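You operate a simulated robot arm through the tools that you are given. There is no shell and no other tool. Be economical: measure what you need, move in short steps, check, and stop when the job is done.

You are at the controls of a simulated robot arm. One attempt, no reset.

Task
Unstrap mould 58, zero its counter and test it 2 times.
Fine: yellow strap knob loose, strap swung fully open; one press of the zero key, then the test button, so that it shows 2; leave the other fittings alone.

Only the result counts: the job must be done as asked and must still hold three seconds after the hand-in. Knocking over, shifting, dropping, spilling or breaking anything else fails it.

Robot
A 7-joint arm with a two-finger parallel gripper, fixed in place. Base frame: the origin is at the foot of the arm, x ahead of it, y to its left, z up. Units: m, rad, N and s.
Its first joint turns from -2.897 to 2.897 rad. Payload 3.91 kg.
Tool frame: the origin (TCP) lies between the finger pads and is the grasp point; the fingertips stand 0.03 m ahead of it; z points along the fingers, y is the line along which they close. Largest opening 0.11 m; finger width 0.02, thickness 0.01; the body of the gripper, 0.048 by 0.112 m, starts 0.055 m behind the TCP.
Orientation is told as [roll, pitch, yaw] about the base's x, y, z axes, in that order, counted from this pose: with the fingers straight down and closing along the base's y, the tool's x points along the base's -x, its y along +y and its z along -z.

Tools
- The arm moves only by the tool drive_tool. Its argument "series" is a list of rows, each an object of numbers (a shift or turn left out is 0, a gripper value left out holds the last): "x", "y", "z": the shift along the tool's x, y, z in m; "ax", "ay", "az": the turn, a rotation vector about the tool's x, y, z in rad; "jaw": the opening, from 0 (shut) to 1 (fully open). In form: [{"x": .., "y": .., "z": .., "ax": .., "ay": .., "az": .., "jaw": ..}, ...]. A call has 1 to 8 rows; each row shifts and turns the commanded pose from where the row before left it, along the tool's axes as they then stand. A row lasts 0.2 s, in which the tool goes at most 0.05 m and 0.15 rad; a call with a longer step from one row to the next is refused whole, and so is a gripper value outside its range. A pose out of reach is approached as far as the arm can. The call stops where the force on the tool passes 70 N (or 10 N more than at its start, if that is more) or the arm is blocked; 0.2 s more then pass. Each finger travels about 0.153 m/s and halts on what it meets, pressing with about 43 N; the grip force reading is that of the motor and also rises with nothing between the fingers. The clock runs only during rows and for 0.2 s after the last one: add rows that do not move to give the fingers time. The reply holds the time, the measured pose of the TCP, the force on the tool along the base axes, the opening and the grip force, in the units named above and with some noise, with the torque about the TCP (base axes, N m) and any sound that the robot's microphone picked up, and new pictures: "show" is both (left out), scene, wrist or none.
- Cameras (640 x 400 px; columns grow to the right, rows downward): "scene" is fixed at [0.3996, -0.6639, 1.2908]; the picture's right is [0.99, -0.13, 0.00], its down [-0.05, -0.34, -0.94] and it looks along [0.12, 0.93, -0.34] (base axes); focal length 356 px, centre (320, 200). "wrist" rides on the gripper at [0.077, 0.007, -0.115] in the tool frame; the picture's right is [-0.09, 1.00, 0.00], its down [-0.80, -0.07, -0.59] and it looks along [-0.59, -0.05, 0.80] (tool axes); focal length 270 px, centre (320, 200). There is no depth. A picture from a camera that has moved, and an enlarged one, comes with that camera's place and axes in the base frame and with its lens. The place of the scene camera against the robot may be out by one fixed shift of up to 0.025 m in any direction.
- lift_body(by): slides the trunk up (or, below 0, down) by that many m; the arm rides with it, the base frame stays. It gives what a move gives, with no picture.
- inspect(camera, box): a new picture of the part [left, top, right, bottom] of that camera's present view, enlarged. The clock stands still meanwhile.
- job_done(): hands the job in; it is judged then, once.

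Work in short steps. Places have to be worked out from the pictures, the camera data and where the tool is seen: move nearer, look again, correct. Check each grasp and each placing, and mend what went wrong. You have 120 turns and 200 pictures in all, those below and enlarged ones among them. Open the gripper and draw the arm clear of the work before you hand the job in, unless the task says otherwise; then end with one line.

The tools are called after ">>>" by a JSON object that holds its "name" and its "arguments". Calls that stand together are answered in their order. drive_tool: Moves the arm, as the interface text tells. Its arguments: {"type":"object","properties":{"series":{"type":"array","items":{"type":"object","properties":{"x":{"type":"number"},"y":{"type":"number"},"z":{"type":"number"},"ax":{"type":"number"},"ay":{"type":"number"},"az":{"type":"number"},"jaw":{"type":"number"}}}},"show":{"type":"string","enum":["both","scene","wrist","none"]}},"required":["series"]} The other tools are called the same way: lift_body (by) slides the trunk up or down; inspect (camera, box) takes an enlarged picture of a part of a camera's view; job_done () hands the job in.

At the start:

```text
time_s: 0.0
eef_pos: [0.3547, 0.3993, 1.0615]
orientation: [-0.001, 0.001, 0.0]
force: [-1.1, 0.2, 0.1]
moment: [0.01, 0.01, 0.0]
width: 0.1102
grasp_force: 0.0
trunk travel left (down, up): [-0.525, 0.085]
```

scene: 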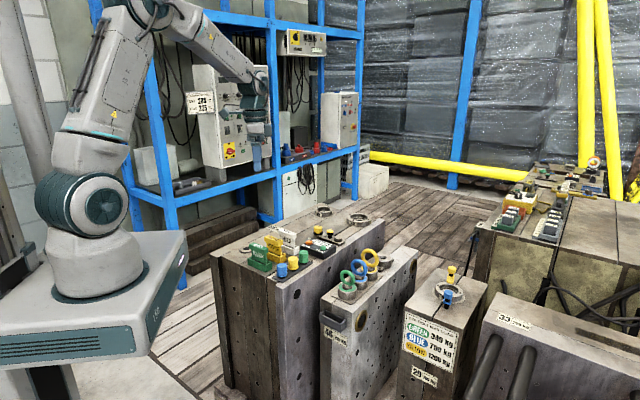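
wrist: 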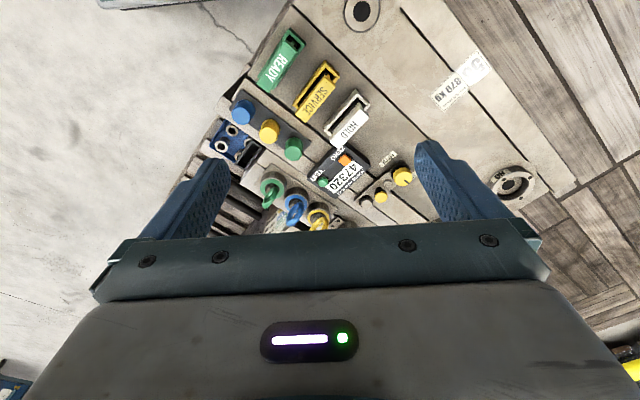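

I'll look closer at the labels and fittings in both views.

>>> {"name": "inspect", "arguments": {"camera": "wrist", "box": [200, 0, 540, 240]}}

>>> {"name": "inspect", "arguments": {"camera": "scene", "box": [210, 190, 480, 390]}}

>>> {"name": "inspect", "arguments": {"camera": "scene", "box": [460, 140, 640, 280]}}

```text
1.67 times, centred on (370, 120) of wrist
camera zoom: at [0.2779, 0.4069, 1.1751], right [0.09, 1.0, 0.0], down [0.8, -0.07, 0.59], along [0.59, -0.05, -0.8], focal length 450 px, centre (237, 333)
```

zoom: 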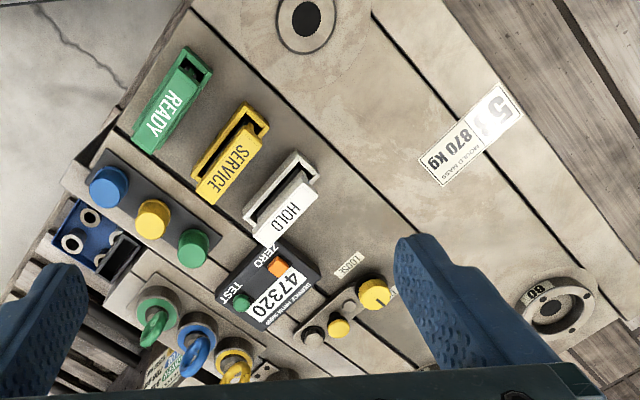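

```text
2.00 times, centred on (345, 290) of scene
camera zoom: at [0.3996, -0.6639, 1.2908], right [0.99, -0.13, 0.0], down [-0.05, -0.34, -0.94], along [0.12, 0.93, -0.34], focal length 711 px, centre (270, 20)
```

zoom: 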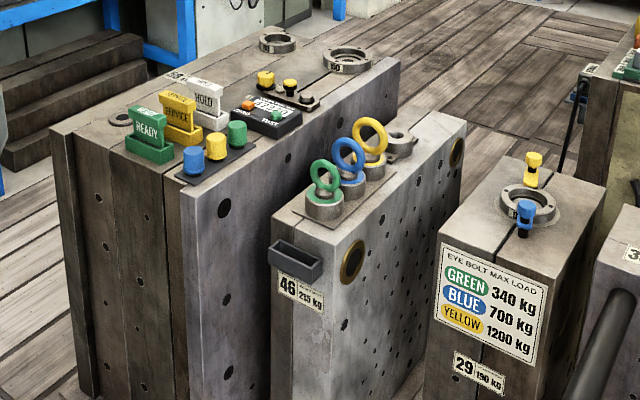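

```text
2.86 times, centred on (550, 210) of scene
camera zoom: at [0.3996, -0.6639, 1.2908], right [0.99, -0.13, 0.0], down [-0.05, -0.34, -0.94], along [0.12, 0.93, -0.34], focal length 1016 px, centre (-337, 171)
```

zoom: 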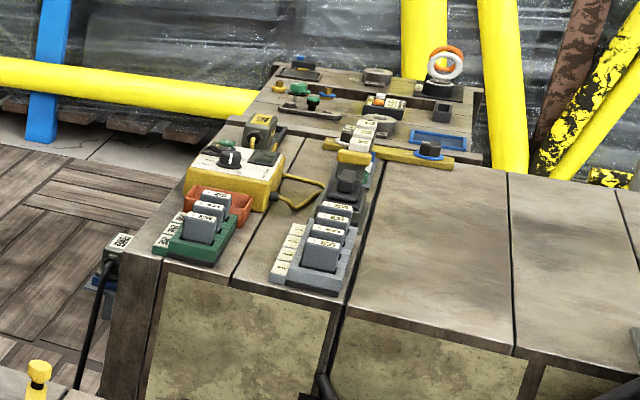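

The large mould (870 kg) has a counter with ZERO and TEST keys near (0.545, 0.435, 0.71), plus a strap with a yellow knob. I'll move closer to read its number and details.

>>> {"name": "drive_tool", "arguments": {"series": [{"z": 0.05}, {"z": 0.05}, {"z": 0.05}, {}], "show": "wrist"}}

>>> {"name": "inspect", "arguments": {"camera": "wrist", "box": [300, 0, 640, 212]}}

```text
time_s: 1.0
eef_pos: [0.354, 0.3997, 0.912]
orientation: [0.0, 0.0, 0.0]
force: [0.5, -0.1, -0.2]
moment: [0.0, 0.02, 0.0]
width: 0.1102
grasp_force: 0.0
trunk travel left (down, up): [-0.525, 0.085]
camera wrist: at [0.2772, 0.4073, 1.0273], right [0.09, 1.0, 0.0], down [0.8, -0.07, 0.59], along [0.59, -0.05, -0.8], focal length 270 px, centre (320, 200)
```

wrist: 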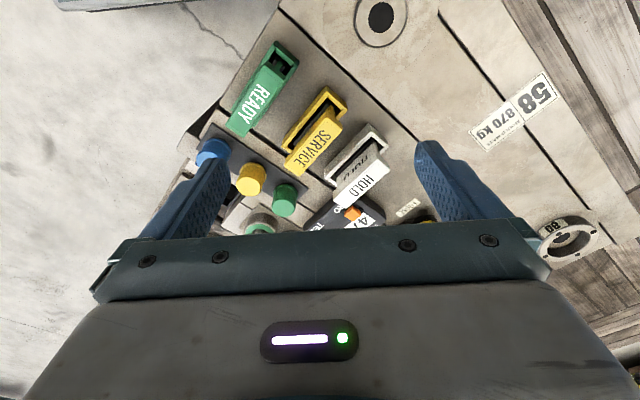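

```text
1.88 times, centred on (470, 106) of wrist
camera zoom: at [0.2772, 0.4073, 1.0273], right [0.09, 1.0, 0.0], down [0.8, -0.07, 0.59], along [0.59, -0.05, -0.8], focal length 509 px, centre (38, 377)
```

zoom: 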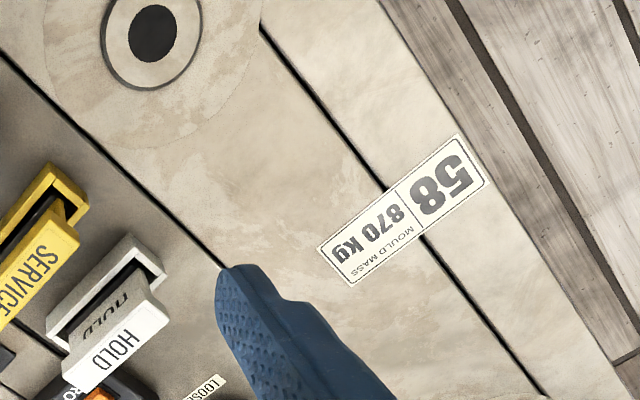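

This is mould 58. I move forward and up to see the counter and the strap.

>>> {"name": "drive_tool", "arguments": {"series": [{"x": -0.05, "z": 0.0}, {"x": -0.05}, {"x": -0.04}, {}], "show": "wrist"}}

>>> {"name": "inspect", "arguments": {"camera": "wrist", "box": [200, 40, 456, 200]}}

>>> {"name": "inspect", "arguments": {"camera": "scene", "box": [260, 200, 400, 288]}}

```text
time_s: 2.0
eef_pos: [0.4964, 0.3992, 0.908]
orientation: [0.001, 0.002, 0.0]
force: [-0.3, 0.3, -0.1]
moment: [-0.01, 0.0, -0.04]
width: 0.1101
grasp_force: 0.0
trunk travel left (down, up): [-0.525, 0.085]
camera wrist: at [0.4203, 0.4073, 1.0232], right [0.09, 1.0, 0.0], down [0.8, -0.07, 0.59], along [0.59, -0.05, -0.8], focal length 270 px, centre (320, 200)
```

wrist: 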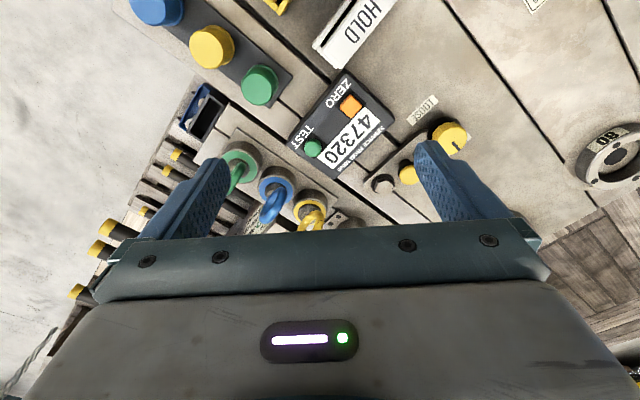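

```text
2.50 times, centred on (328, 120) of wrist
camera zoom: at [0.4203, 0.4073, 1.0232], right [0.09, 1.0, 0.0], down [0.8, -0.07, 0.59], along [0.59, -0.05, -0.8], focal length 676 px, centre (300, 400)
```

zoom: 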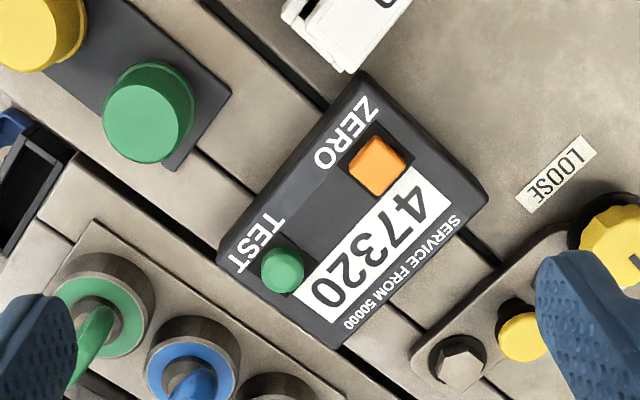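

```text
4.55 times, centred on (330, 244) of scene
camera zoom: at [0.3996, -0.6639, 1.2908], right [0.99, -0.13, 0.0], down [-0.05, -0.34, -0.94], along [0.12, 0.93, -0.34], focal length 1617 px, centre (274, 0)
```

zoom: 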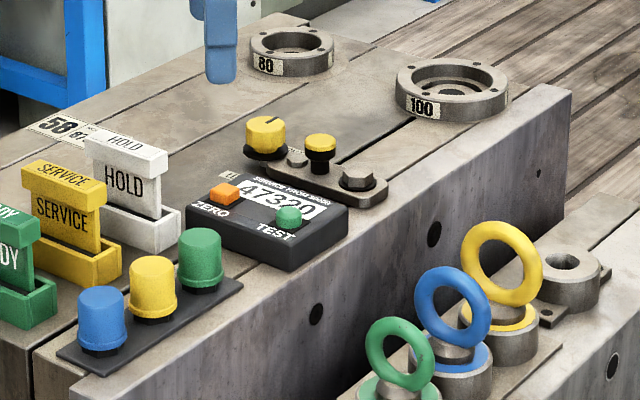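

Button TEST is near (0.556, 0.388), ZERO near (0.508, 0.431), knob near (0.548, 0.538), peg near (0.593, 0.497), and the pivot bolt near (0.615, 0.472). I shift left to get a clear view of the strap.

>>> {"name": "drive_tool", "arguments": {"series": [{"y": 0.05}, {"y": 0.05, "x": -0.02}, {"y": 0.02, "x": -0.03}, {}], "show": "wrist"}}

>>> {"name": "inspect", "arguments": {"camera": "wrist", "box": [200, 20, 440, 170]}}

```text
refused: row 2 steps farther than a row can; nothing moved
```

```text
2.67 times, centred on (320, 95) of wrist
camera zoom: at [0.4203, 0.4073, 1.0232], right [0.09, 1.0, 0.0], down [0.8, -0.07, 0.59], along [0.59, -0.05, -0.8], focal length 721 px, centre (320, 480)
```

zoom: 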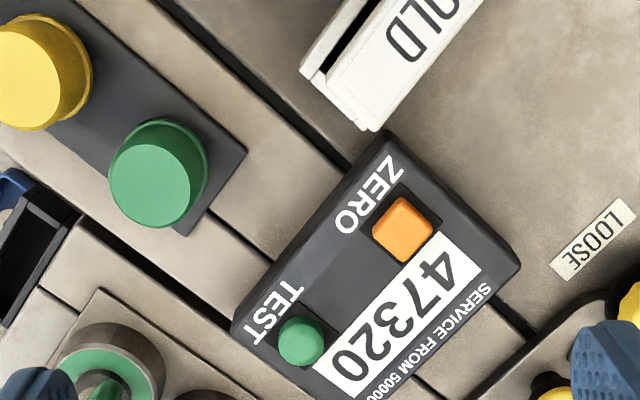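

The second row was slightly too long, so I'm splitting the steps.

>>> {"name": "drive_tool", "arguments": {"series": [{"y": 0.045}, {"y": 0.045}, {"y": 0.03, "x": -0.02}, {"x": -0.03}, {}], "show": "wrist"}}

>>> {"name": "inspect", "arguments": {"camera": "wrist", "box": [200, 20, 440, 170]}}

```text
time_s: 3.2
eef_pos: [0.5462, 0.5194, 0.9101]
orientation: [-0.001, 0.001, -0.001]
force: [-0.3, -0.2, -0.6]
moment: [-0.03, 0.01, -0.02]
width: 0.11
grasp_force: 0.0
trunk travel left (down, up): [-0.525, 0.085]
camera wrist: at [0.4693, 0.5276, 1.0245], right [0.09, 1.0, 0.0], down [0.8, -0.07, 0.59], along [0.59, -0.05, -0.8], focal length 270 px, centre (320, 200)
```

wrist: 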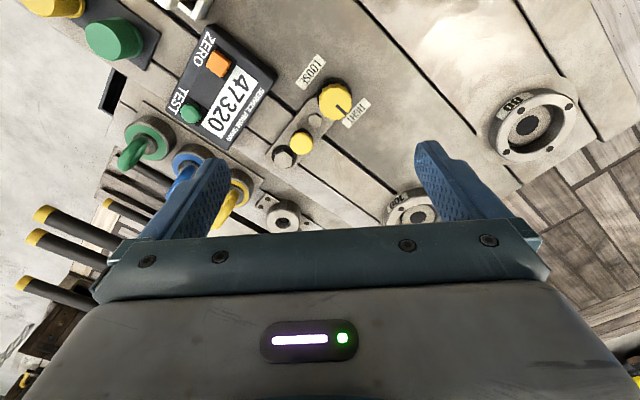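

```text
2.67 times, centred on (320, 95) of wrist
camera zoom: at [0.4693, 0.5276, 1.0245], right [0.09, 1.0, 0.0], down [0.8, -0.07, 0.59], along [0.59, -0.05, -0.8], focal length 721 px, centre (320, 480)
```

zoom: 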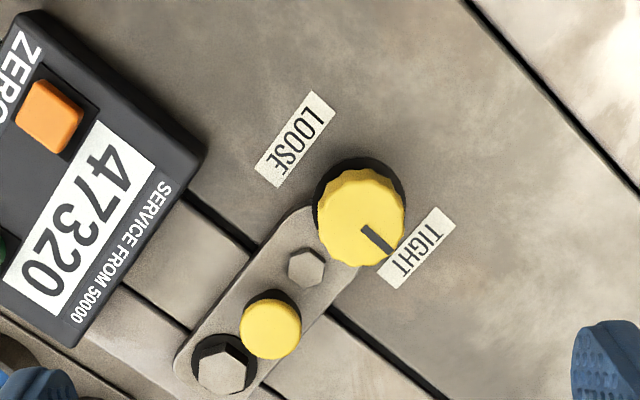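

The knob pointer is at TIGHT and LOOSE is on the opposite side. The knob top is near (0.554, 0.537, 0.743), about 33 mm across. I move above it and turn the tool clockwise first, so there is room for a counter-clockwise stroke.

>>> {"name": "drive_tool", "arguments": {"series": [{"x": -0.008, "y": 0.018}, {"az": 0.15}, {"az": 0.15}, {"az": 0.15}, {"az": 0.15}, {"az": 0.15}, {"az": 0.15}], "show": "none"}}

>>> {"name": "drive_tool", "arguments": {"series": [{"az": 0.15}, {"az": 0.15}, {"az": 0.15}, {"az": 0.15}, {"az": 0.15}, {"z": 0.04}, {"z": 0.04}, {}], "show": "both"}}

```text
time_s: 4.8
eef_pos: [0.5511, 0.5379, 0.9098]
orientation: [-0.001, 0.001, -0.902]
force: [-0.2, 1.3, 0.7]
moment: [0.03, -0.01, 0.0]
width: 0.1098
grasp_force: 0.1
trunk travel left (down, up): [-0.525, 0.085]
```

```text
time_s: 6.6
eef_pos: [0.5499, 0.5389, 0.8329]
orientation: [0.0, 0.002, -1.649]
force: [0.5, 0.0, -0.4]
moment: [0.0, 0.0, 0.02]
width: 0.1099
grasp_force: 0.1
trunk travel left (down, up): [-0.525, 0.085]
camera wrist: at [0.5639, 0.6159, 0.9474], right [0.99, -0.17, 0.0], down [-0.13, -0.79, 0.59], along [-0.1, -0.59, -0.8], focal length 270 px, centre (320, 200)
```

scene: 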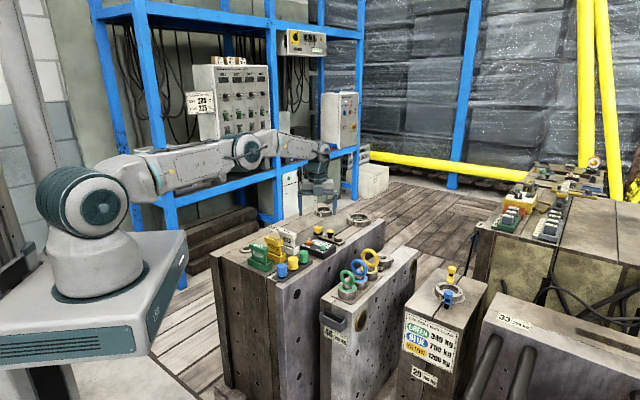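
wrist: 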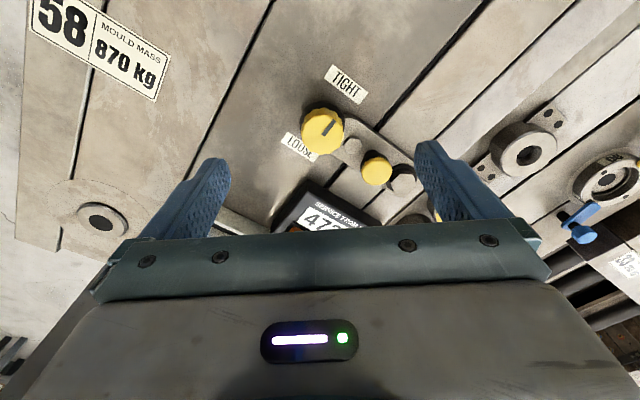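

The knob lies under the TCP at about (0.552, 0.536). I narrow the jaws and descend so the tips straddle the upper part of the knob.

>>> {"name": "drive_tool", "arguments": {"series": [{"jaw": 0.62}, {"jaw": 0.62}, {"z": 0.035}, {"z": 0.03}, {}], "show": "wrist"}}

>>> {"name": "inspect", "arguments": {"camera": "scene", "box": [260, 160, 400, 260]}}

```text
time_s: 7.8
eef_pos: [0.5475, 0.5349, 0.7669]
orientation: [-0.001, -0.001, -1.649]
force: [-0.1, 0.3, 0.7]
moment: [-0.02, 0.0, -0.04]
width: 0.0682
grasp_force: 0.1
out of reach, approached as far as the arm can: row 4
trunk travel left (down, up): [-0.525, 0.085]
camera wrist: at [0.5615, 0.6114, 0.881], right [0.99, -0.17, 0.0], down [-0.13, -0.79, 0.6], along [-0.1, -0.59, -0.8], focal length 270 px, centre (320, 200)
```

wrist: 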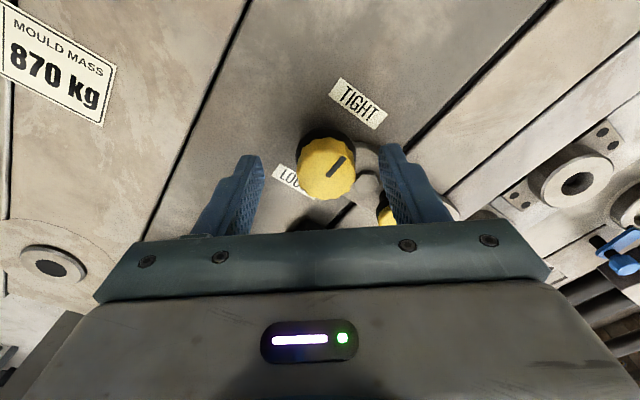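

```text
4.00 times, centred on (330, 210) of scene
camera zoom: at [0.3996, -0.6639, 1.2908], right [0.99, -0.13, 0.0], down [-0.05, -0.34, -0.94], along [0.12, 0.93, -0.34], focal length 1423 px, centre (280, 160)
```

zoom: 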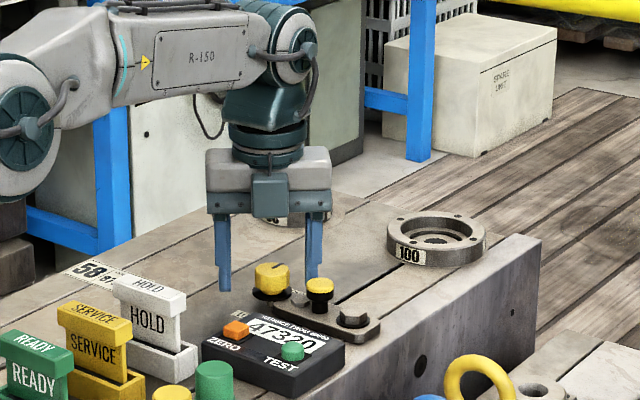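

The arm is at its reach limit here. I raise the tool and lower the trunk instead, so the shoulder sits better.

>>> {"name": "drive_tool", "arguments": {"series": [{"z": -0.05}, {"z": -0.05}, {"z": -0.04}, {}], "show": "none"}}

>>> {"name": "lift_body", "arguments": {"by": -0.1}}

```text
time_s: 8.8
eef_pos: [0.5552, 0.5385, 0.9074]
orientation: [0.0, 0.0, -1.648]
force: [-0.1, 0.3, 1.3]
moment: [-0.03, -0.02, 0.04]
width: 0.0684
grasp_force: 0.2
out of reach, approached as far as the arm can: row 1, 2
trunk travel left (down, up): [-0.525, 0.085]
```

```text
time_s: 10.1
eef_pos: [0.5542, 0.5391, 0.8082]
orientation: [0.001, 0.001, -1.65]
force: [-0.1, -0.2, 0.1]
moment: [-0.01, -0.01, -0.02]
width: 0.0683
grasp_force: 0.0
trunk travel left (down, up): [-0.425, 0.185]
```

The trunk is lower now. I descend onto the knob and check.

>>> {"name": "drive_tool", "arguments": {"series": [{"x": -0.003, "y": -0.001, "z": 0.044}, {}], "show": "wrist"}}

>>> {"name": "inspect", "arguments": {"camera": "scene", "box": [290, 190, 374, 250]}}

```text
time_s: 10.7
eef_pos: [0.5556, 0.5391, 0.7631]
orientation: [-0.001, -0.002, -1.649]
force: [0.4, 0.0, -0.4]
moment: [0.0, -0.01, -0.01]
width: 0.0684
grasp_force: 0.1
out of reach, approached as far as the arm can: row 1
trunk travel left (down, up): [-0.425, 0.185]
camera wrist: at [0.5681, 0.616, 0.8766], right [0.99, -0.17, 0.0], down [-0.13, -0.79, 0.6], along [-0.1, -0.59, -0.8], focal length 270 px, centre (320, 200)
```

wrist: 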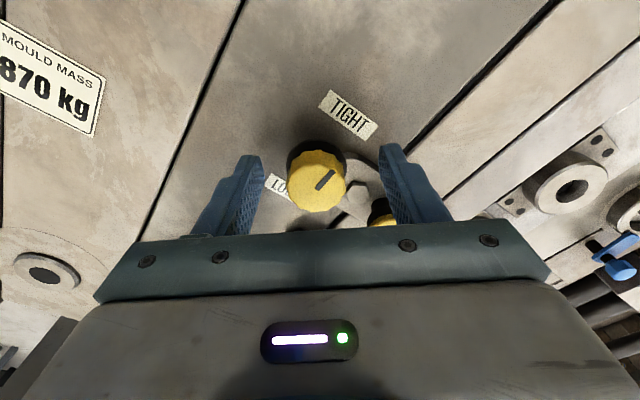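

```text
6.67 times, centred on (332, 220) of scene
camera zoom: at [0.3996, -0.6639, 1.2908], right [0.99, -0.13, 0.0], down [-0.05, -0.34, -0.94], along [0.12, 0.93, -0.34], focal length 2371 px, centre (240, 67)
```

zoom: 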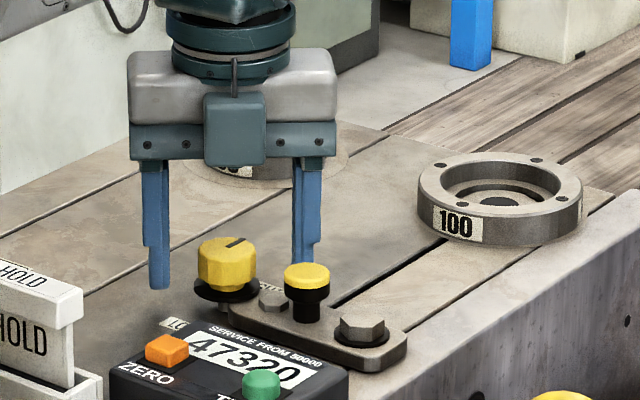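

The knob appears at about (0.5525, 0.534), so I shift 5 mm toward the base to centre it.

>>> {"name": "drive_tool", "arguments": {"series": [{"x": -0.005, "y": -0.003}, {}], "show": "wrist"}}

```text
time_s: 11.3
eef_pos: [0.5547, 0.5396, 0.7612]
orientation: [-0.002, -0.001, -1.648]
force: [-0.4, -0.4, -0.1]
moment: [0.01, 0.04, 0.0]
width: 0.0682
grasp_force: 0.0
out of reach, approached as far as the arm can: row 1
trunk travel left (down, up): [-0.425, 0.185]
camera wrist: at [0.5679, 0.6158, 0.8769], right [0.99, -0.17, 0.0], down [-0.13, -0.79, 0.6], along [-0.1, -0.59, -0.8], focal length 270 px, centre (320, 200)
```

wrist: 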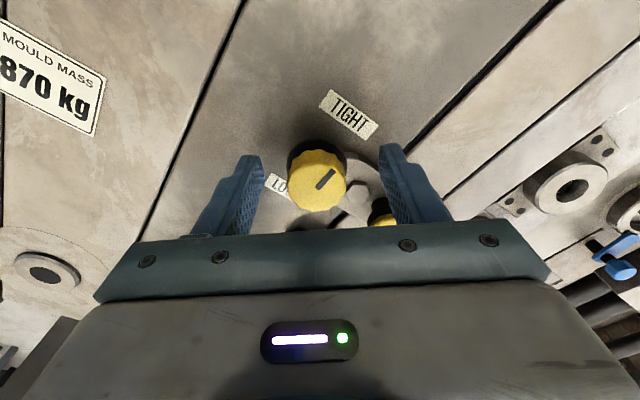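

Moving inward doesn't help, so this looks like a wrist-joint limit at this yaw. I'll go up and turn the tool the other way, to about +1.3 rad, which is an equivalent grasp with room to keep turning counter-clockwise.

>>> {"name": "drive_tool", "arguments": {"series": [{"z": -0.05}, {"z": -0.03, "az": -0.15}, {"az": -0.15}, {"az": -0.15}, {"az": -0.15}, {"az": -0.15}, {"az": -0.15}, {"az": -0.15}], "show": "none"}}

>>> {"name": "drive_tool", "arguments": {"series": [{"az": -0.15}, {"az": -0.15}, {"az": -0.15}, {"az": -0.15}, {"az": -0.15}, {"az": -0.15}, {"az": -0.15}, {"az": -0.15}], "show": "none"}}

>>> {"name": "drive_tool", "arguments": {"series": [{"az": -0.15}, {"az": -0.15}, {"az": -0.15}, {"az": -0.15}, {"az": -0.15}, {}], "show": "wrist"}}

```text
time_s: 13.1
eef_pos: [0.5545, 0.5379, 0.843]
orientation: [0.0, 0.0, -0.598]
force: [0.1, 1.1, 0.8]
moment: [0.01, -0.02, -0.01]
width: 0.0684
grasp_force: 0.1
trunk travel left (down, up): [-0.425, 0.185]
```

```text
time_s: 14.9
eef_pos: [0.5549, 0.5385, 0.8436]
orientation: [0.001, -0.001, 0.602]
force: [-0.8, 0.3, 0.3]
moment: [-0.02, -0.01, 0.0]
width: 0.0683
grasp_force: 0.0
trunk travel left (down, up): [-0.425, 0.185]
```

```text
time_s: 16.3
eef_pos: [0.5549, 0.5378, 0.8433]
orientation: [0.0, -0.001, 1.351]
force: [0.9, 0.6, -0.8]
moment: [-0.02, -0.01, -0.02]
width: 0.0683
grasp_force: 0.1
trunk travel left (down, up): [-0.425, 0.185]
camera wrist: at [0.5316, 0.4655, 0.9573], right [-0.95, 0.3, 0.0], down [0.24, 0.77, 0.59], along [0.18, 0.57, -0.8], focal length 270 px, centre (320, 200)
```

wrist: 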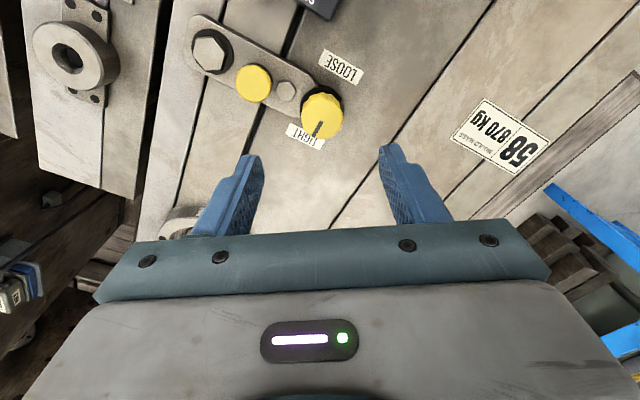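

No limit warning now. The knob is at (0.553, 0.533), so I correct by 5 mm and descend to z ≈ 0.763.

>>> {"name": "drive_tool", "arguments": {"series": [{"x": 0.005, "y": 0.001, "z": 0.04}, {"z": 0.04}, {}], "show": "wrist"}}

>>> {"name": "inspect", "arguments": {"camera": "scene", "box": [290, 190, 374, 250]}}

```text
time_s: 17.1
eef_pos: [0.5561, 0.5364, 0.7637]
orientation: [0.002, 0.002, 1.35]
force: [0.1, 0.4, 0.0]
moment: [0.02, -0.04, -0.01]
width: 0.0681
grasp_force: 0.1
out of reach, approached as far as the arm can: row 1
trunk travel left (down, up): [-0.425, 0.185]
camera wrist: at [0.5333, 0.4645, 0.8787], right [-0.95, 0.31, 0.0], down [0.25, 0.77, 0.59], along [0.18, 0.56, -0.81], focal length 270 px, centre (320, 200)
```

wrist: 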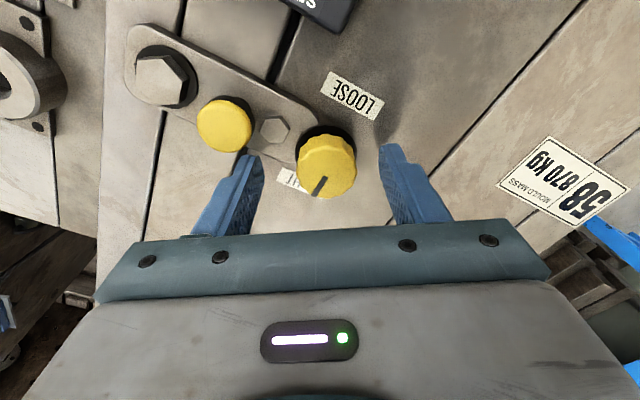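

```text
6.67 times, centred on (332, 220) of scene
camera zoom: at [0.3996, -0.6639, 1.2908], right [0.99, -0.13, 0.0], down [-0.05, -0.34, -0.94], along [0.12, 0.93, -0.34], focal length 2371 px, centre (240, 67)
```

zoom: 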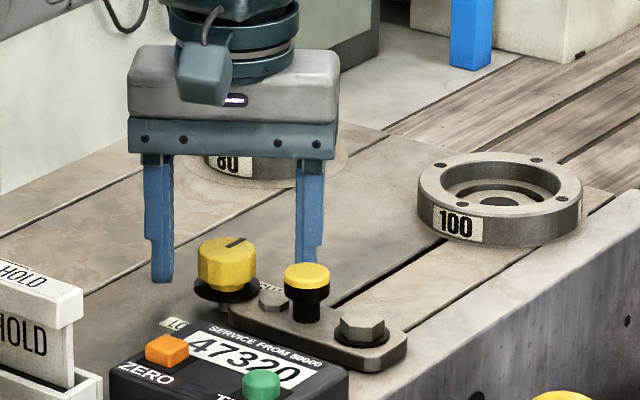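

The arm seems stuck against a stretched-elbow limit: the error is now outward, while before it was inward. I'll rise, retract inward to let the elbow bend, then come back.

>>> {"name": "drive_tool", "arguments": {"series": [{"z": -0.04}, {"x": 0.035, "y": 0.02}, {"x": 0.03, "y": 0.02}, {}], "show": "none"}}

>>> {"name": "inspect", "arguments": {"camera": "scene", "box": [0, 80, 384, 320]}}

```text
time_s: 18.1
eef_pos: [0.5562, 0.5373, 0.8051]
orientation: [0.001, -0.002, 1.35]
force: [0.4, -0.4, -0.3]
moment: [0.01, -0.01, 0.0]
width: 0.068
grasp_force: 0.0
out of reach, approached as far as the arm can: row 2, 3
trunk travel left (down, up): [-0.425, 0.185]
```

```text
1.67 times, centred on (192, 200) of scene
camera zoom: at [0.3996, -0.6639, 1.2908], right [0.99, -0.13, 0.0], down [-0.05, -0.34, -0.94], along [0.12, 0.93, -0.34], focal length 593 px, centre (533, 200)
```

zoom: 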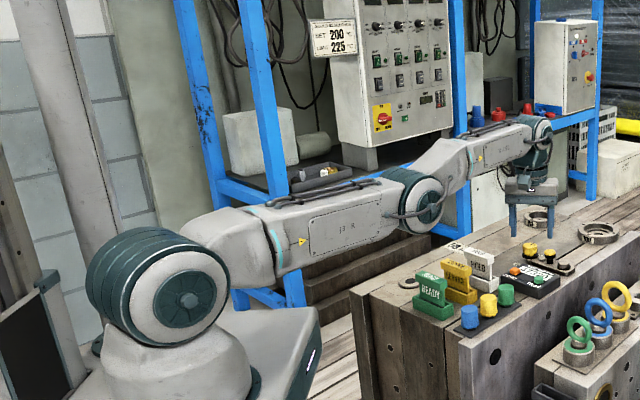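

The arm is in an elbow-down posture with its shoulder joint at its limit, so lowering the shoulder further should free it. I raise the tool, then lower the trunk by another 0.1.

>>> {"name": "drive_tool", "arguments": {"series": [{"z": -0.05}, {"z": -0.05}, {"z": -0.02}, {}], "show": "none"}}

>>> {"name": "lift_body", "arguments": {"by": -0.1}}

>>> {"name": "inspect", "arguments": {"camera": "scene", "box": [0, 80, 384, 320]}}

```text
time_s: 19.1
eef_pos: [0.5445, 0.534, 0.9155]
orientation: [0.001, 0.001, 1.35]
force: [-0.3, -0.6, 0.4]
moment: [-0.02, 0.0, -0.03]
width: 0.0682
grasp_force: 0.0
out of reach, approached as far as the arm can: row 2
trunk travel left (down, up): [-0.425, 0.185]
```

```text
time_s: 20.5
eef_pos: [0.5436, 0.5328, 0.8159]
orientation: [-0.001, 0.0, 1.347]
force: [0.3, 0.4, 0.1]
moment: [-0.01, 0.02, -0.02]
width: 0.0684
grasp_force: 0.0
trunk travel left (down, up): [-0.325, 0.285]
```

```text
1.67 times, centred on (192, 200) of scene
camera zoom: at [0.3996, -0.6639, 1.2908], right [0.99, -0.13, 0.0], down [-0.05, -0.34, -0.94], along [0.12, 0.93, -0.34], focal length 593 px, centre (533, 200)
```

zoom: 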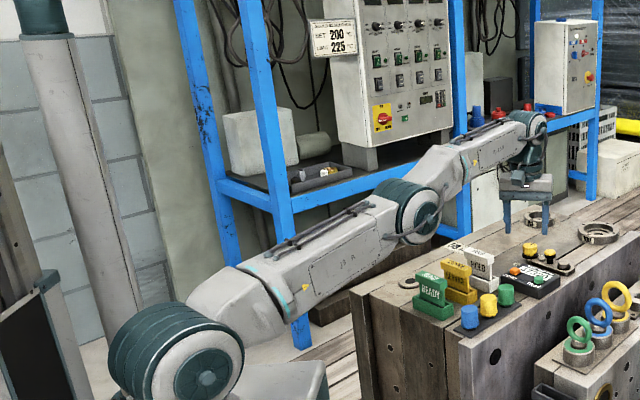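

The posture is much healthier. I move to the knob and descend.

>>> {"name": "drive_tool", "arguments": {"series": [{"x": -0.002, "y": -0.009, "z": 0.01}, {"z": 0.042}, {}], "show": "wrist"}}

>>> {"name": "inspect", "arguments": {"camera": "scene", "box": [290, 190, 374, 250]}}

```text
time_s: 21.3
eef_pos: [0.5535, 0.5314, 0.7622]
orientation: [0.001, 0.003, 1.348]
force: [0.1, 0.1, 0.0]
moment: [0.02, 0.01, 0.0]
width: 0.0684
grasp_force: 0.0
out of reach, approached as far as the arm can: row 1, 2
trunk travel left (down, up): [-0.325, 0.285]
camera wrist: at [0.5307, 0.4599, 0.8761], right [-0.95, 0.31, 0.0], down [0.25, 0.77, 0.59], along [0.18, 0.56, -0.81], focal length 270 px, centre (320, 200)
```

wrist: 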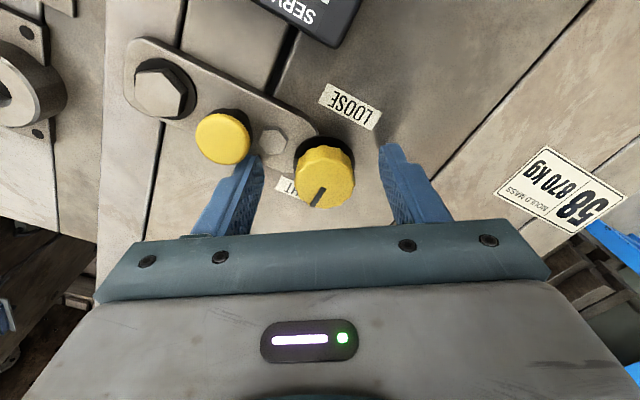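

```text
6.67 times, centred on (332, 220) of scene
camera zoom: at [0.3996, -0.6639, 1.2908], right [0.99, -0.13, 0.0], down [-0.05, -0.34, -0.94], along [0.12, 0.93, -0.34], focal length 2371 px, centre (240, 67)
```

zoom: 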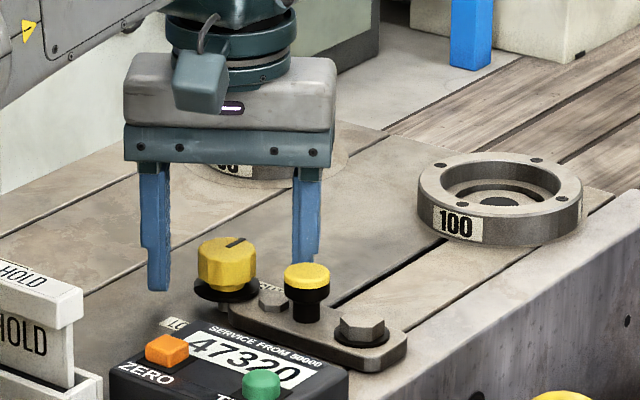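

The TCP is centred on the knob to within a couple of mm. I close the jaws gently onto it.

>>> {"name": "drive_tool", "arguments": {"series": [{"jaw": 0.45}, {"jaw": 0.25}, {"jaw": 0.15}, {}], "show": "wrist"}}

>>> {"name": "inspect", "arguments": {"camera": "scene", "box": [290, 190, 374, 250]}}

```text
time_s: 22.3
eef_pos: [0.5516, 0.5325, 0.7621]
orientation: [0.003, 0.002, 1.352]
force: [-16.2, 0.0, -4.1]
moment: [-0.56, 0.36, -0.01]
width: 0.0365
grasp_force: 44.7
trunk travel left (down, up): [-0.325, 0.285]
camera wrist: at [0.529, 0.4607, 0.8763], right [-0.95, 0.3, 0.0], down [0.25, 0.77, 0.59], along [0.18, 0.56, -0.81], focal length 270 px, centre (320, 200)
```

wrist: 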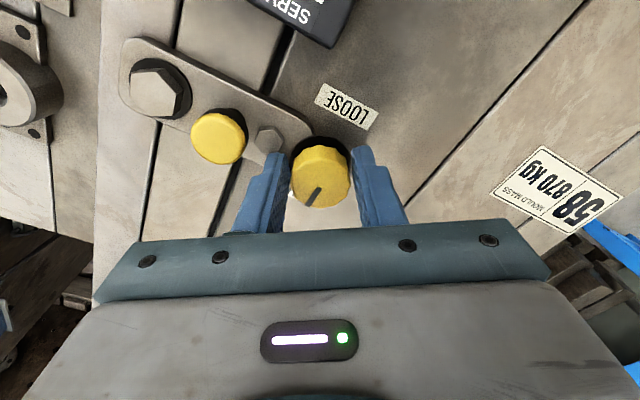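

```text
6.67 times, centred on (332, 220) of scene
camera zoom: at [0.3996, -0.6639, 1.2908], right [0.99, -0.13, 0.0], down [-0.05, -0.34, -0.94], along [0.12, 0.93, -0.34], focal length 2371 px, centre (240, 67)
```

zoom: 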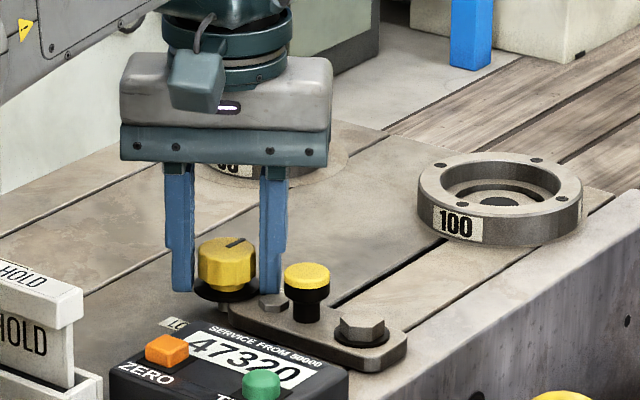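

The knob is gripped, with a small side load that I trim. Then I turn counter-clockwise by 0.3 rad as a test.

>>> {"name": "drive_tool", "arguments": {"series": [{"y": 0.002, "jaw": 0.15}, {"az": -0.1}, {"az": -0.1}, {"az": -0.1}, {}], "show": "wrist"}}

```text
time_s: 23.5
eef_pos: [0.5505, 0.5335, 0.7624]
orientation: [0.004, 0.004, 1.651]
force: [-14.2, -16.0, -22.1]
moment: [0.47, 0.27, 0.0]
width: 0.037
grasp_force: 45.0
trunk travel left (down, up): [-0.325, 0.285]
camera wrist: at [0.5521, 0.4573, 0.8764], right [-1.0, 0.01, 0.0], down [0.01, 0.81, 0.59], along [0.0, 0.59, -0.81], focal length 270 px, centre (320, 200)
```

wrist: 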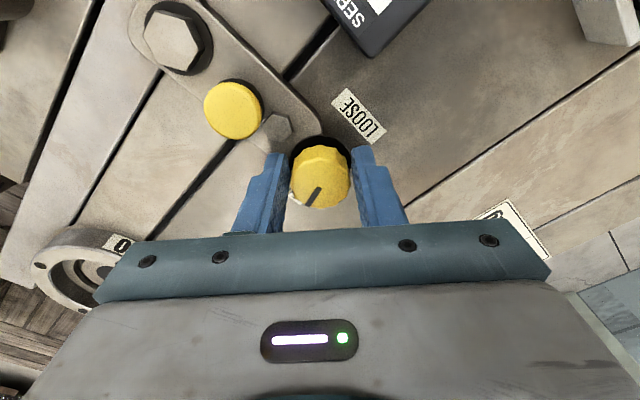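

The knob turns with the gripper. I continue counter-clockwise while easing the load.

>>> {"name": "drive_tool", "arguments": {"series": [{"x": 0.001, "y": 0.001, "z": 0.002}, {"az": -0.12}, {"az": -0.12}, {"az": -0.12}, {"az": -0.12}, {"az": -0.12}, {}], "show": "wrist"}}

```text
time_s: 25.1
eef_pos: [0.5529, 0.5328, 0.761]
orientation: [0.001, 0.001, 2.25]
force: [-2.9, -18.1, -9.7]
moment: [-1.19, -0.38, -0.01]
width: 0.037
grasp_force: 45.0
trunk travel left (down, up): [-0.325, 0.285]
camera wrist: at [0.5962, 0.4703, 0.8761], right [-0.83, -0.56, 0.0], down [-0.45, 0.67, 0.59], along [-0.33, 0.49, -0.8], focal length 270 px, centre (320, 200)
```

wrist: 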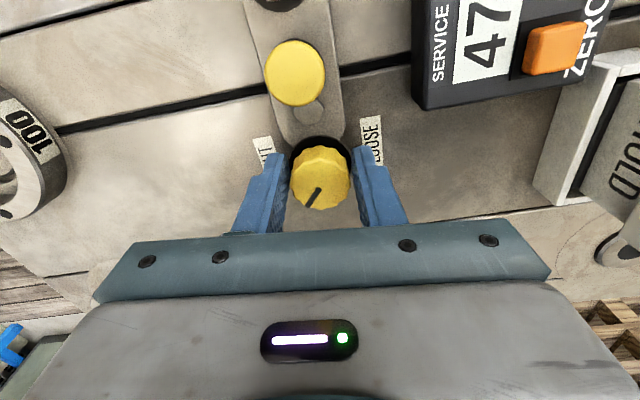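

About 0.9 rad done. I continue another 0.9 rad.

>>> {"name": "drive_tool", "arguments": {"series": [{"x": 0.001, "y": 0.001, "z": 0.001}, {"az": -0.14}, {"az": -0.14}, {"az": -0.14}, {"az": -0.14}, {"az": -0.14}, {"az": -0.14}, {}], "show": "wrist"}}

```text
time_s: 26.9
eef_pos: [0.5527, 0.5334, 0.7615]
orientation: [-0.002, 0.001, 3.092]
force: [13.2, -8.7, -3.1]
moment: [-0.25, -0.32, -0.02]
width: 0.0368
grasp_force: 44.9
out of reach, approached as far as the arm can: row 1
trunk travel left (down, up): [-0.325, 0.285]
camera wrist: at [0.6301, 0.5244, 0.8761], right [-0.14, -0.99, 0.0], down [-0.8, 0.11, 0.59], along [-0.59, 0.08, -0.8], focal length 270 px, centre (320, 200)
```

wrist: 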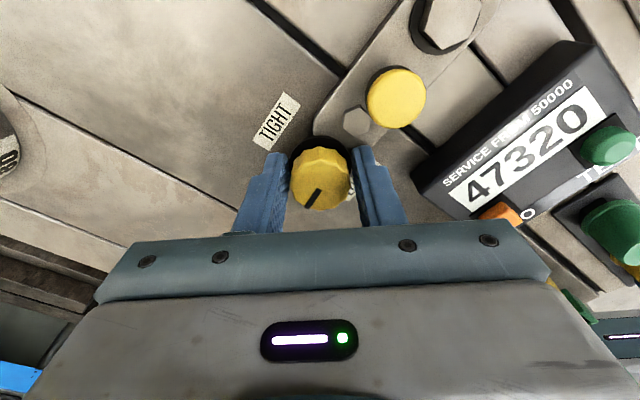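

1.74 rad turned. Now I release, lift clear, and rotate back for a second stroke.

>>> {"name": "drive_tool", "arguments": {"series": [{"jaw": 0.45}, {"jaw": 0.45}, {"z": -0.04}, {"az": 0.15}, {"az": 0.15}, {"az": 0.15}, {"az": 0.15}, {"az": 0.15}], "show": "none"}}

>>> {"name": "drive_tool", "arguments": {"series": [{"az": 0.15}, {"az": 0.15}, {"az": 0.15}, {"az": 0.15}, {"az": 0.15}, {"az": 0.15, "jaw": 0.6}, {}], "show": "wrist"}}

```text
time_s: 28.7
eef_pos: [0.5484, 0.5309, 0.8011]
orientation: [0.001, -0.001, 2.336]
force: [-0.4, -0.6, 0.6]
moment: [0.03, 0.01, 0.02]
width: 0.0496
grasp_force: 0.1
out of reach, approached as far as the arm can: row 4
trunk travel left (down, up): [-0.325, 0.285]
```

```text
time_s: 30.3
eef_pos: [0.5495, 0.5311, 0.8001]
orientation: [0.0, 0.001, 1.439]
force: [-1.2, -0.4, -0.7]
moment: [0.0, 0.02, -0.01]
width: 0.0661
grasp_force: 0.0
trunk travel left (down, up): [-0.325, 0.285]
camera wrist: at [0.5325, 0.456, 0.9154], right [-0.98, 0.22, 0.0], down [0.18, 0.79, 0.59], along [0.13, 0.58, -0.8], focal length 270 px, centre (320, 200)
```

wrist: 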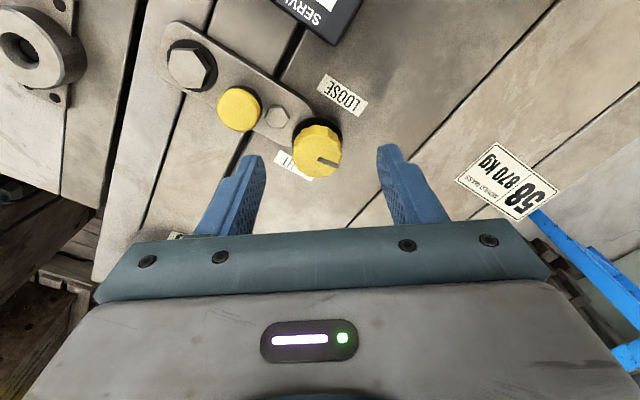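

The pointer is past halfway, with roughly 80–90° left. I re-grip and turn further until it stops or points at LOOSE.

>>> {"name": "drive_tool", "arguments": {"series": [{"x": -0.002, "y": -0.002, "z": 0.039}, {}, {"jaw": 0.3}, {"jaw": 0.15}, {}, {"az": -0.12}, {"az": -0.12}, {"az": -0.12}], "show": "none"}}

>>> {"name": "drive_tool", "arguments": {"series": [{"az": -0.12}, {"az": -0.12}, {"az": -0.12}, {"az": -0.12}, {"az": -0.12}, {}], "show": "wrist"}}

```text
time_s: 32.1
eef_pos: [0.5506, 0.5324, 0.7633]
orientation: [0.001, 0.002, 1.802]
force: [2.5, 3.5, 4.3]
moment: [-0.68, -0.31, -0.01]
width: 0.0364
grasp_force: 44.5
trunk travel left (down, up): [-0.325, 0.285]
```

```text
time_s: 33.5
eef_pos: [0.5531, 0.5347, 0.7629]
orientation: [-0.001, -0.001, 2.403]
force: [7.1, 8.0, 6.7]
moment: [-0.24, -0.71, -0.02]
width: 0.0363
grasp_force: 45.0
trunk travel left (down, up): [-0.325, 0.285]
camera wrist: at [0.6053, 0.4777, 0.877], right [-0.74, -0.68, 0.0], down [-0.54, 0.59, 0.59], along [-0.4, 0.44, -0.8], focal length 270 px, centre (320, 200)
```

wrist: 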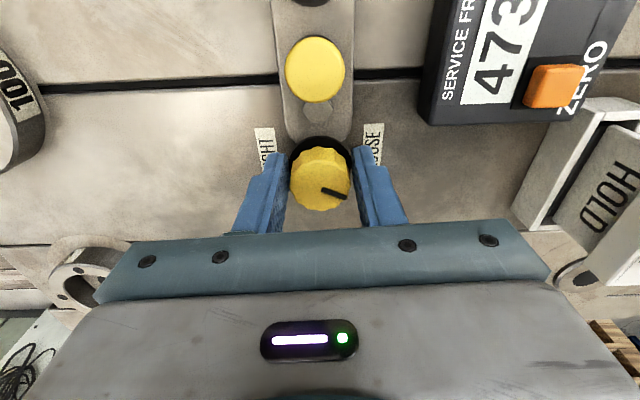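

The knob is still turning freely, and the pointer is about 30° short of LOOSE. I continue in small steps and watch for a stop.

>>> {"name": "drive_tool", "arguments": {"series": [{"az": -0.12}, {"az": -0.12}, {"az": -0.12}, {}], "show": "wrist"}}

```text
time_s: 34.5
eef_pos: [0.5526, 0.5339, 0.7634]
orientation: [-0.001, 0.001, 2.761]
force: [13.9, 12.9, 9.3]
moment: [0.47, -0.38, -0.03]
width: 0.0365
grasp_force: 45.0
trunk travel left (down, up): [-0.325, 0.285]
camera wrist: at [0.6222, 0.5, 0.877], right [-0.45, -0.89, 0.0], down [-0.72, 0.36, 0.59], along [-0.53, 0.27, -0.8], focal length 270 px, centre (320, 200)
```

wrist: 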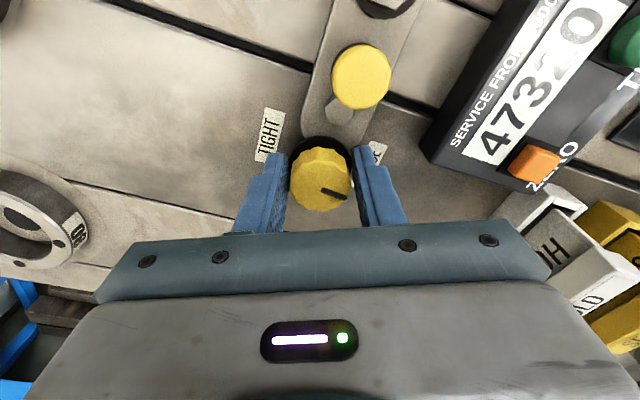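

About 3.06 rad in total, with no stop felt yet. I continue a bit more.

>>> {"name": "drive_tool", "arguments": {"series": [{"az": -0.1}, {"az": -0.1}, {"az": -0.1}, {"az": -0.1}, {}], "show": "wrist"}}

```text
time_s: 35.7
eef_pos: [0.55, 0.5337, 0.7611]
orientation: [0.002, 0.0, -3.119]
force: [4.7, 9.5, 12.9]
moment: [0.06, 0.09, -0.29]
width: 0.0369
grasp_force: 45.3
trunk travel left (down, up): [-0.325, 0.285]
camera wrist: at [0.6284, 0.5305, 0.8759], right [-0.07, -1.0, 0.0], down [-0.8, 0.05, 0.6], along [-0.59, 0.04, -0.8], focal length 270 px, centre (320, 200)
```

wrist: 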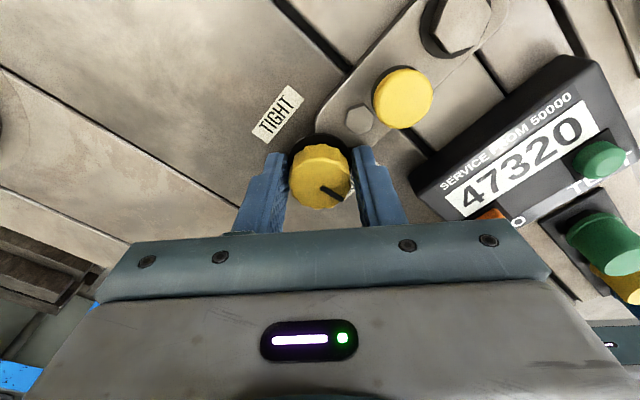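

The torque jumped to -0.29 N·m and the pointer slipped slightly in the jaws, so the end stop is reached. I release and lift to look.

>>> {"name": "drive_tool", "arguments": {"series": [{"jaw": 0.45}, {"jaw": 0.45}, {"z": -0.05}, {"z": -0.05}, {"x": 0.0}], "show": "wrist"}}

>>> {"name": "inspect", "arguments": {"camera": "wrist", "box": [240, 40, 480, 190]}}

```text
time_s: 36.9
eef_pos: [0.5404, 0.5227, 0.8575]
orientation: [0.0, 0.0, -3.122]
force: [-0.3, 0.6, 0.8]
moment: [-0.01, -0.02, 0.0]
width: 0.0495
grasp_force: 0.1
out of reach, approached as far as the arm can: row 4
trunk travel left (down, up): [-0.325, 0.285]
camera wrist: at [0.6171, 0.5181, 0.9726], right [-0.07, -1.0, 0.0], down [-0.8, 0.06, 0.59], along [-0.59, 0.04, -0.8], focal length 270 px, centre (320, 200)
```

wrist: 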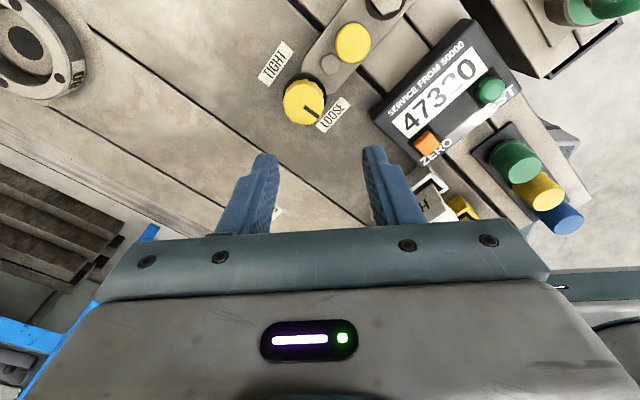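

```text
2.67 times, centred on (360, 115) of wrist
camera zoom: at [0.6171, 0.5181, 0.9726], right [-0.07, -1.0, 0.0], down [-0.8, 0.06, 0.59], along [-0.59, 0.04, -0.8], focal length 721 px, centre (213, 427)
```

zoom: 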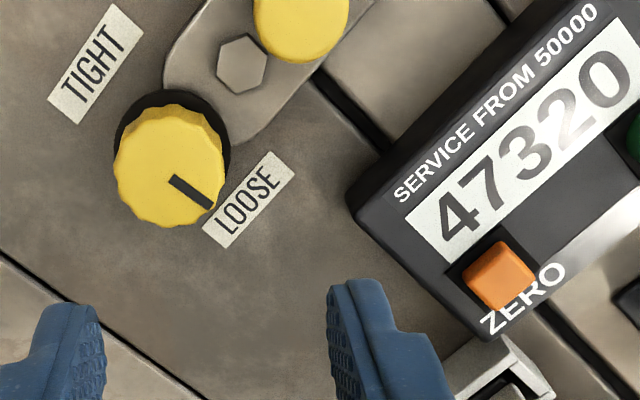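

The pointer is now on LOOSE. Next is the strap: I'll push its small yellow peg away from the counter with closed fingers. The end of the swing is far out, so I turn the wrist to face radially and tilt the fingers outward.

>>> {"name": "drive_tool", "arguments": {"series": [{"az": -0.14, "jaw": 0}, {"az": -0.14, "x": -0.02}, {"az": -0.14, "x": -0.02}, {"az": -0.13}, {"az": -0.13}, {}], "show": "none"}}

>>> {"name": "drive_tool", "arguments": {"series": [{"ay": 0.12}, {"ay": 0.12}, {"ay": 0.12}, {}], "show": "both"}}

```text
time_s: 38.3
eef_pos: [0.5015, 0.5117, 0.8574]
orientation: [0.001, 0.001, -2.442]
force: [-0.1, 0.5, 1.0]
moment: [0.02, 0.0, 0.06]
width: 0.0
grasp_force: 38.5
trunk travel left (down, up): [-0.325, 0.285]
```

```text
time_s: 39.3
eef_pos: [0.5013, 0.5121, 0.8581]
orientation: [-0.002, 0.363, -2.441]
force: [0.5, 0.5, 0.7]
moment: [0.01, 0.01, 0.0]
width: 0.0
grasp_force: 37.4
trunk travel left (down, up): [-0.325, 0.285]
camera wrist: at [0.5311, 0.5289, 0.9924], right [0.58, -0.82, -0.03], down [-0.78, -0.56, 0.27], along [-0.24, -0.13, -0.96], focal length 270 px, centre (320, 200)
```

scene: 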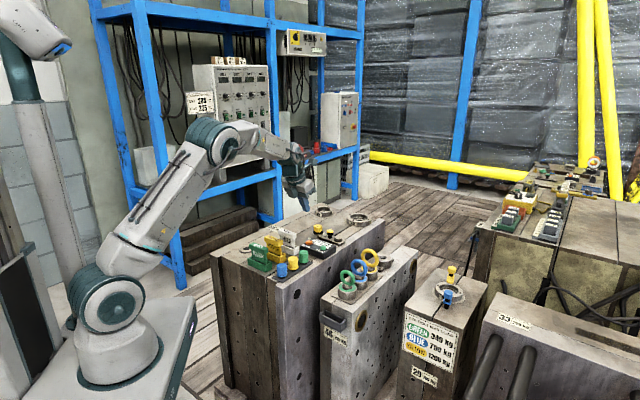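
wrist: 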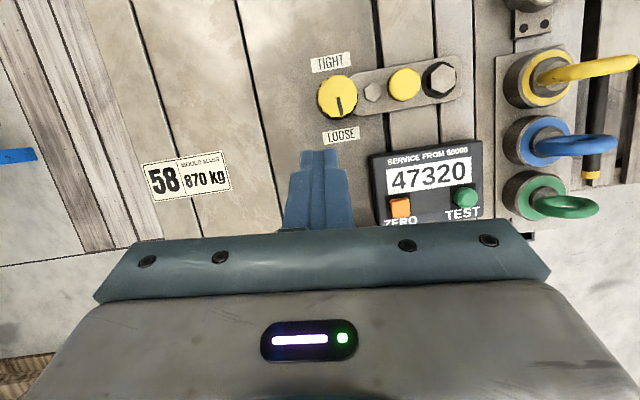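

The view is nearly vertical and confirms the peg at (0.593, 0.496) and the pivot at (0.616, 0.472). I move to the counter side of the peg, staying high, then descend part way.

>>> {"name": "drive_tool", "arguments": {"series": [{"x": 0.009, "y": 0.036, "z": 0.0035}, {"x": 0.009, "y": 0.035, "z": 0.0035}, {"x": -0.0107, "z": 0.028}, {"x": -0.0107, "z": 0.028}, {}], "show": "wrist"}}

>>> {"name": "inspect", "arguments": {"camera": "scene", "box": [290, 190, 374, 250]}}

```text
time_s: 40.5
eef_pos: [0.5614, 0.4692, 0.7983]
orientation: [0.0, 0.361, -2.443]
force: [-0.4, 0.4, 0.3]
moment: [0.02, 0.01, 0.01]
width: 0.0001
grasp_force: 37.6
trunk travel left (down, up): [-0.325, 0.285]
camera wrist: at [0.5912, 0.4851, 0.9324], right [0.58, -0.82, -0.03], down [-0.78, -0.56, 0.27], along [-0.24, -0.13, -0.96], focal length 270 px, centre (320, 200)
```

wrist: 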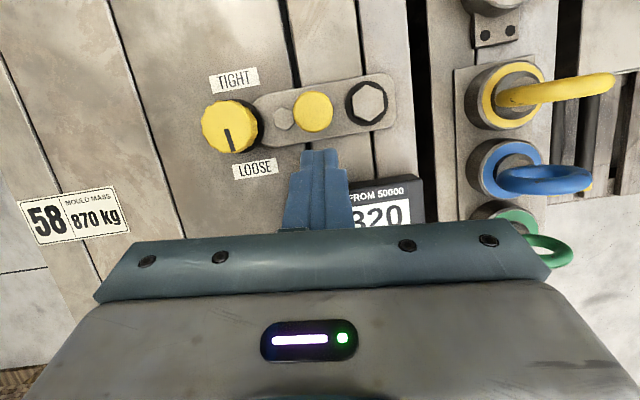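

```text
6.67 times, centred on (332, 220) of scene
camera zoom: at [0.3996, -0.6639, 1.2908], right [0.99, -0.13, 0.0], down [-0.05, -0.34, -0.94], along [0.12, 0.93, -0.34], focal length 2371 px, centre (240, 67)
```

zoom: 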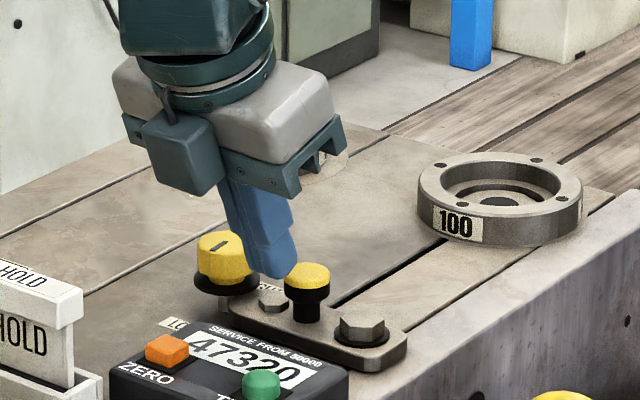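

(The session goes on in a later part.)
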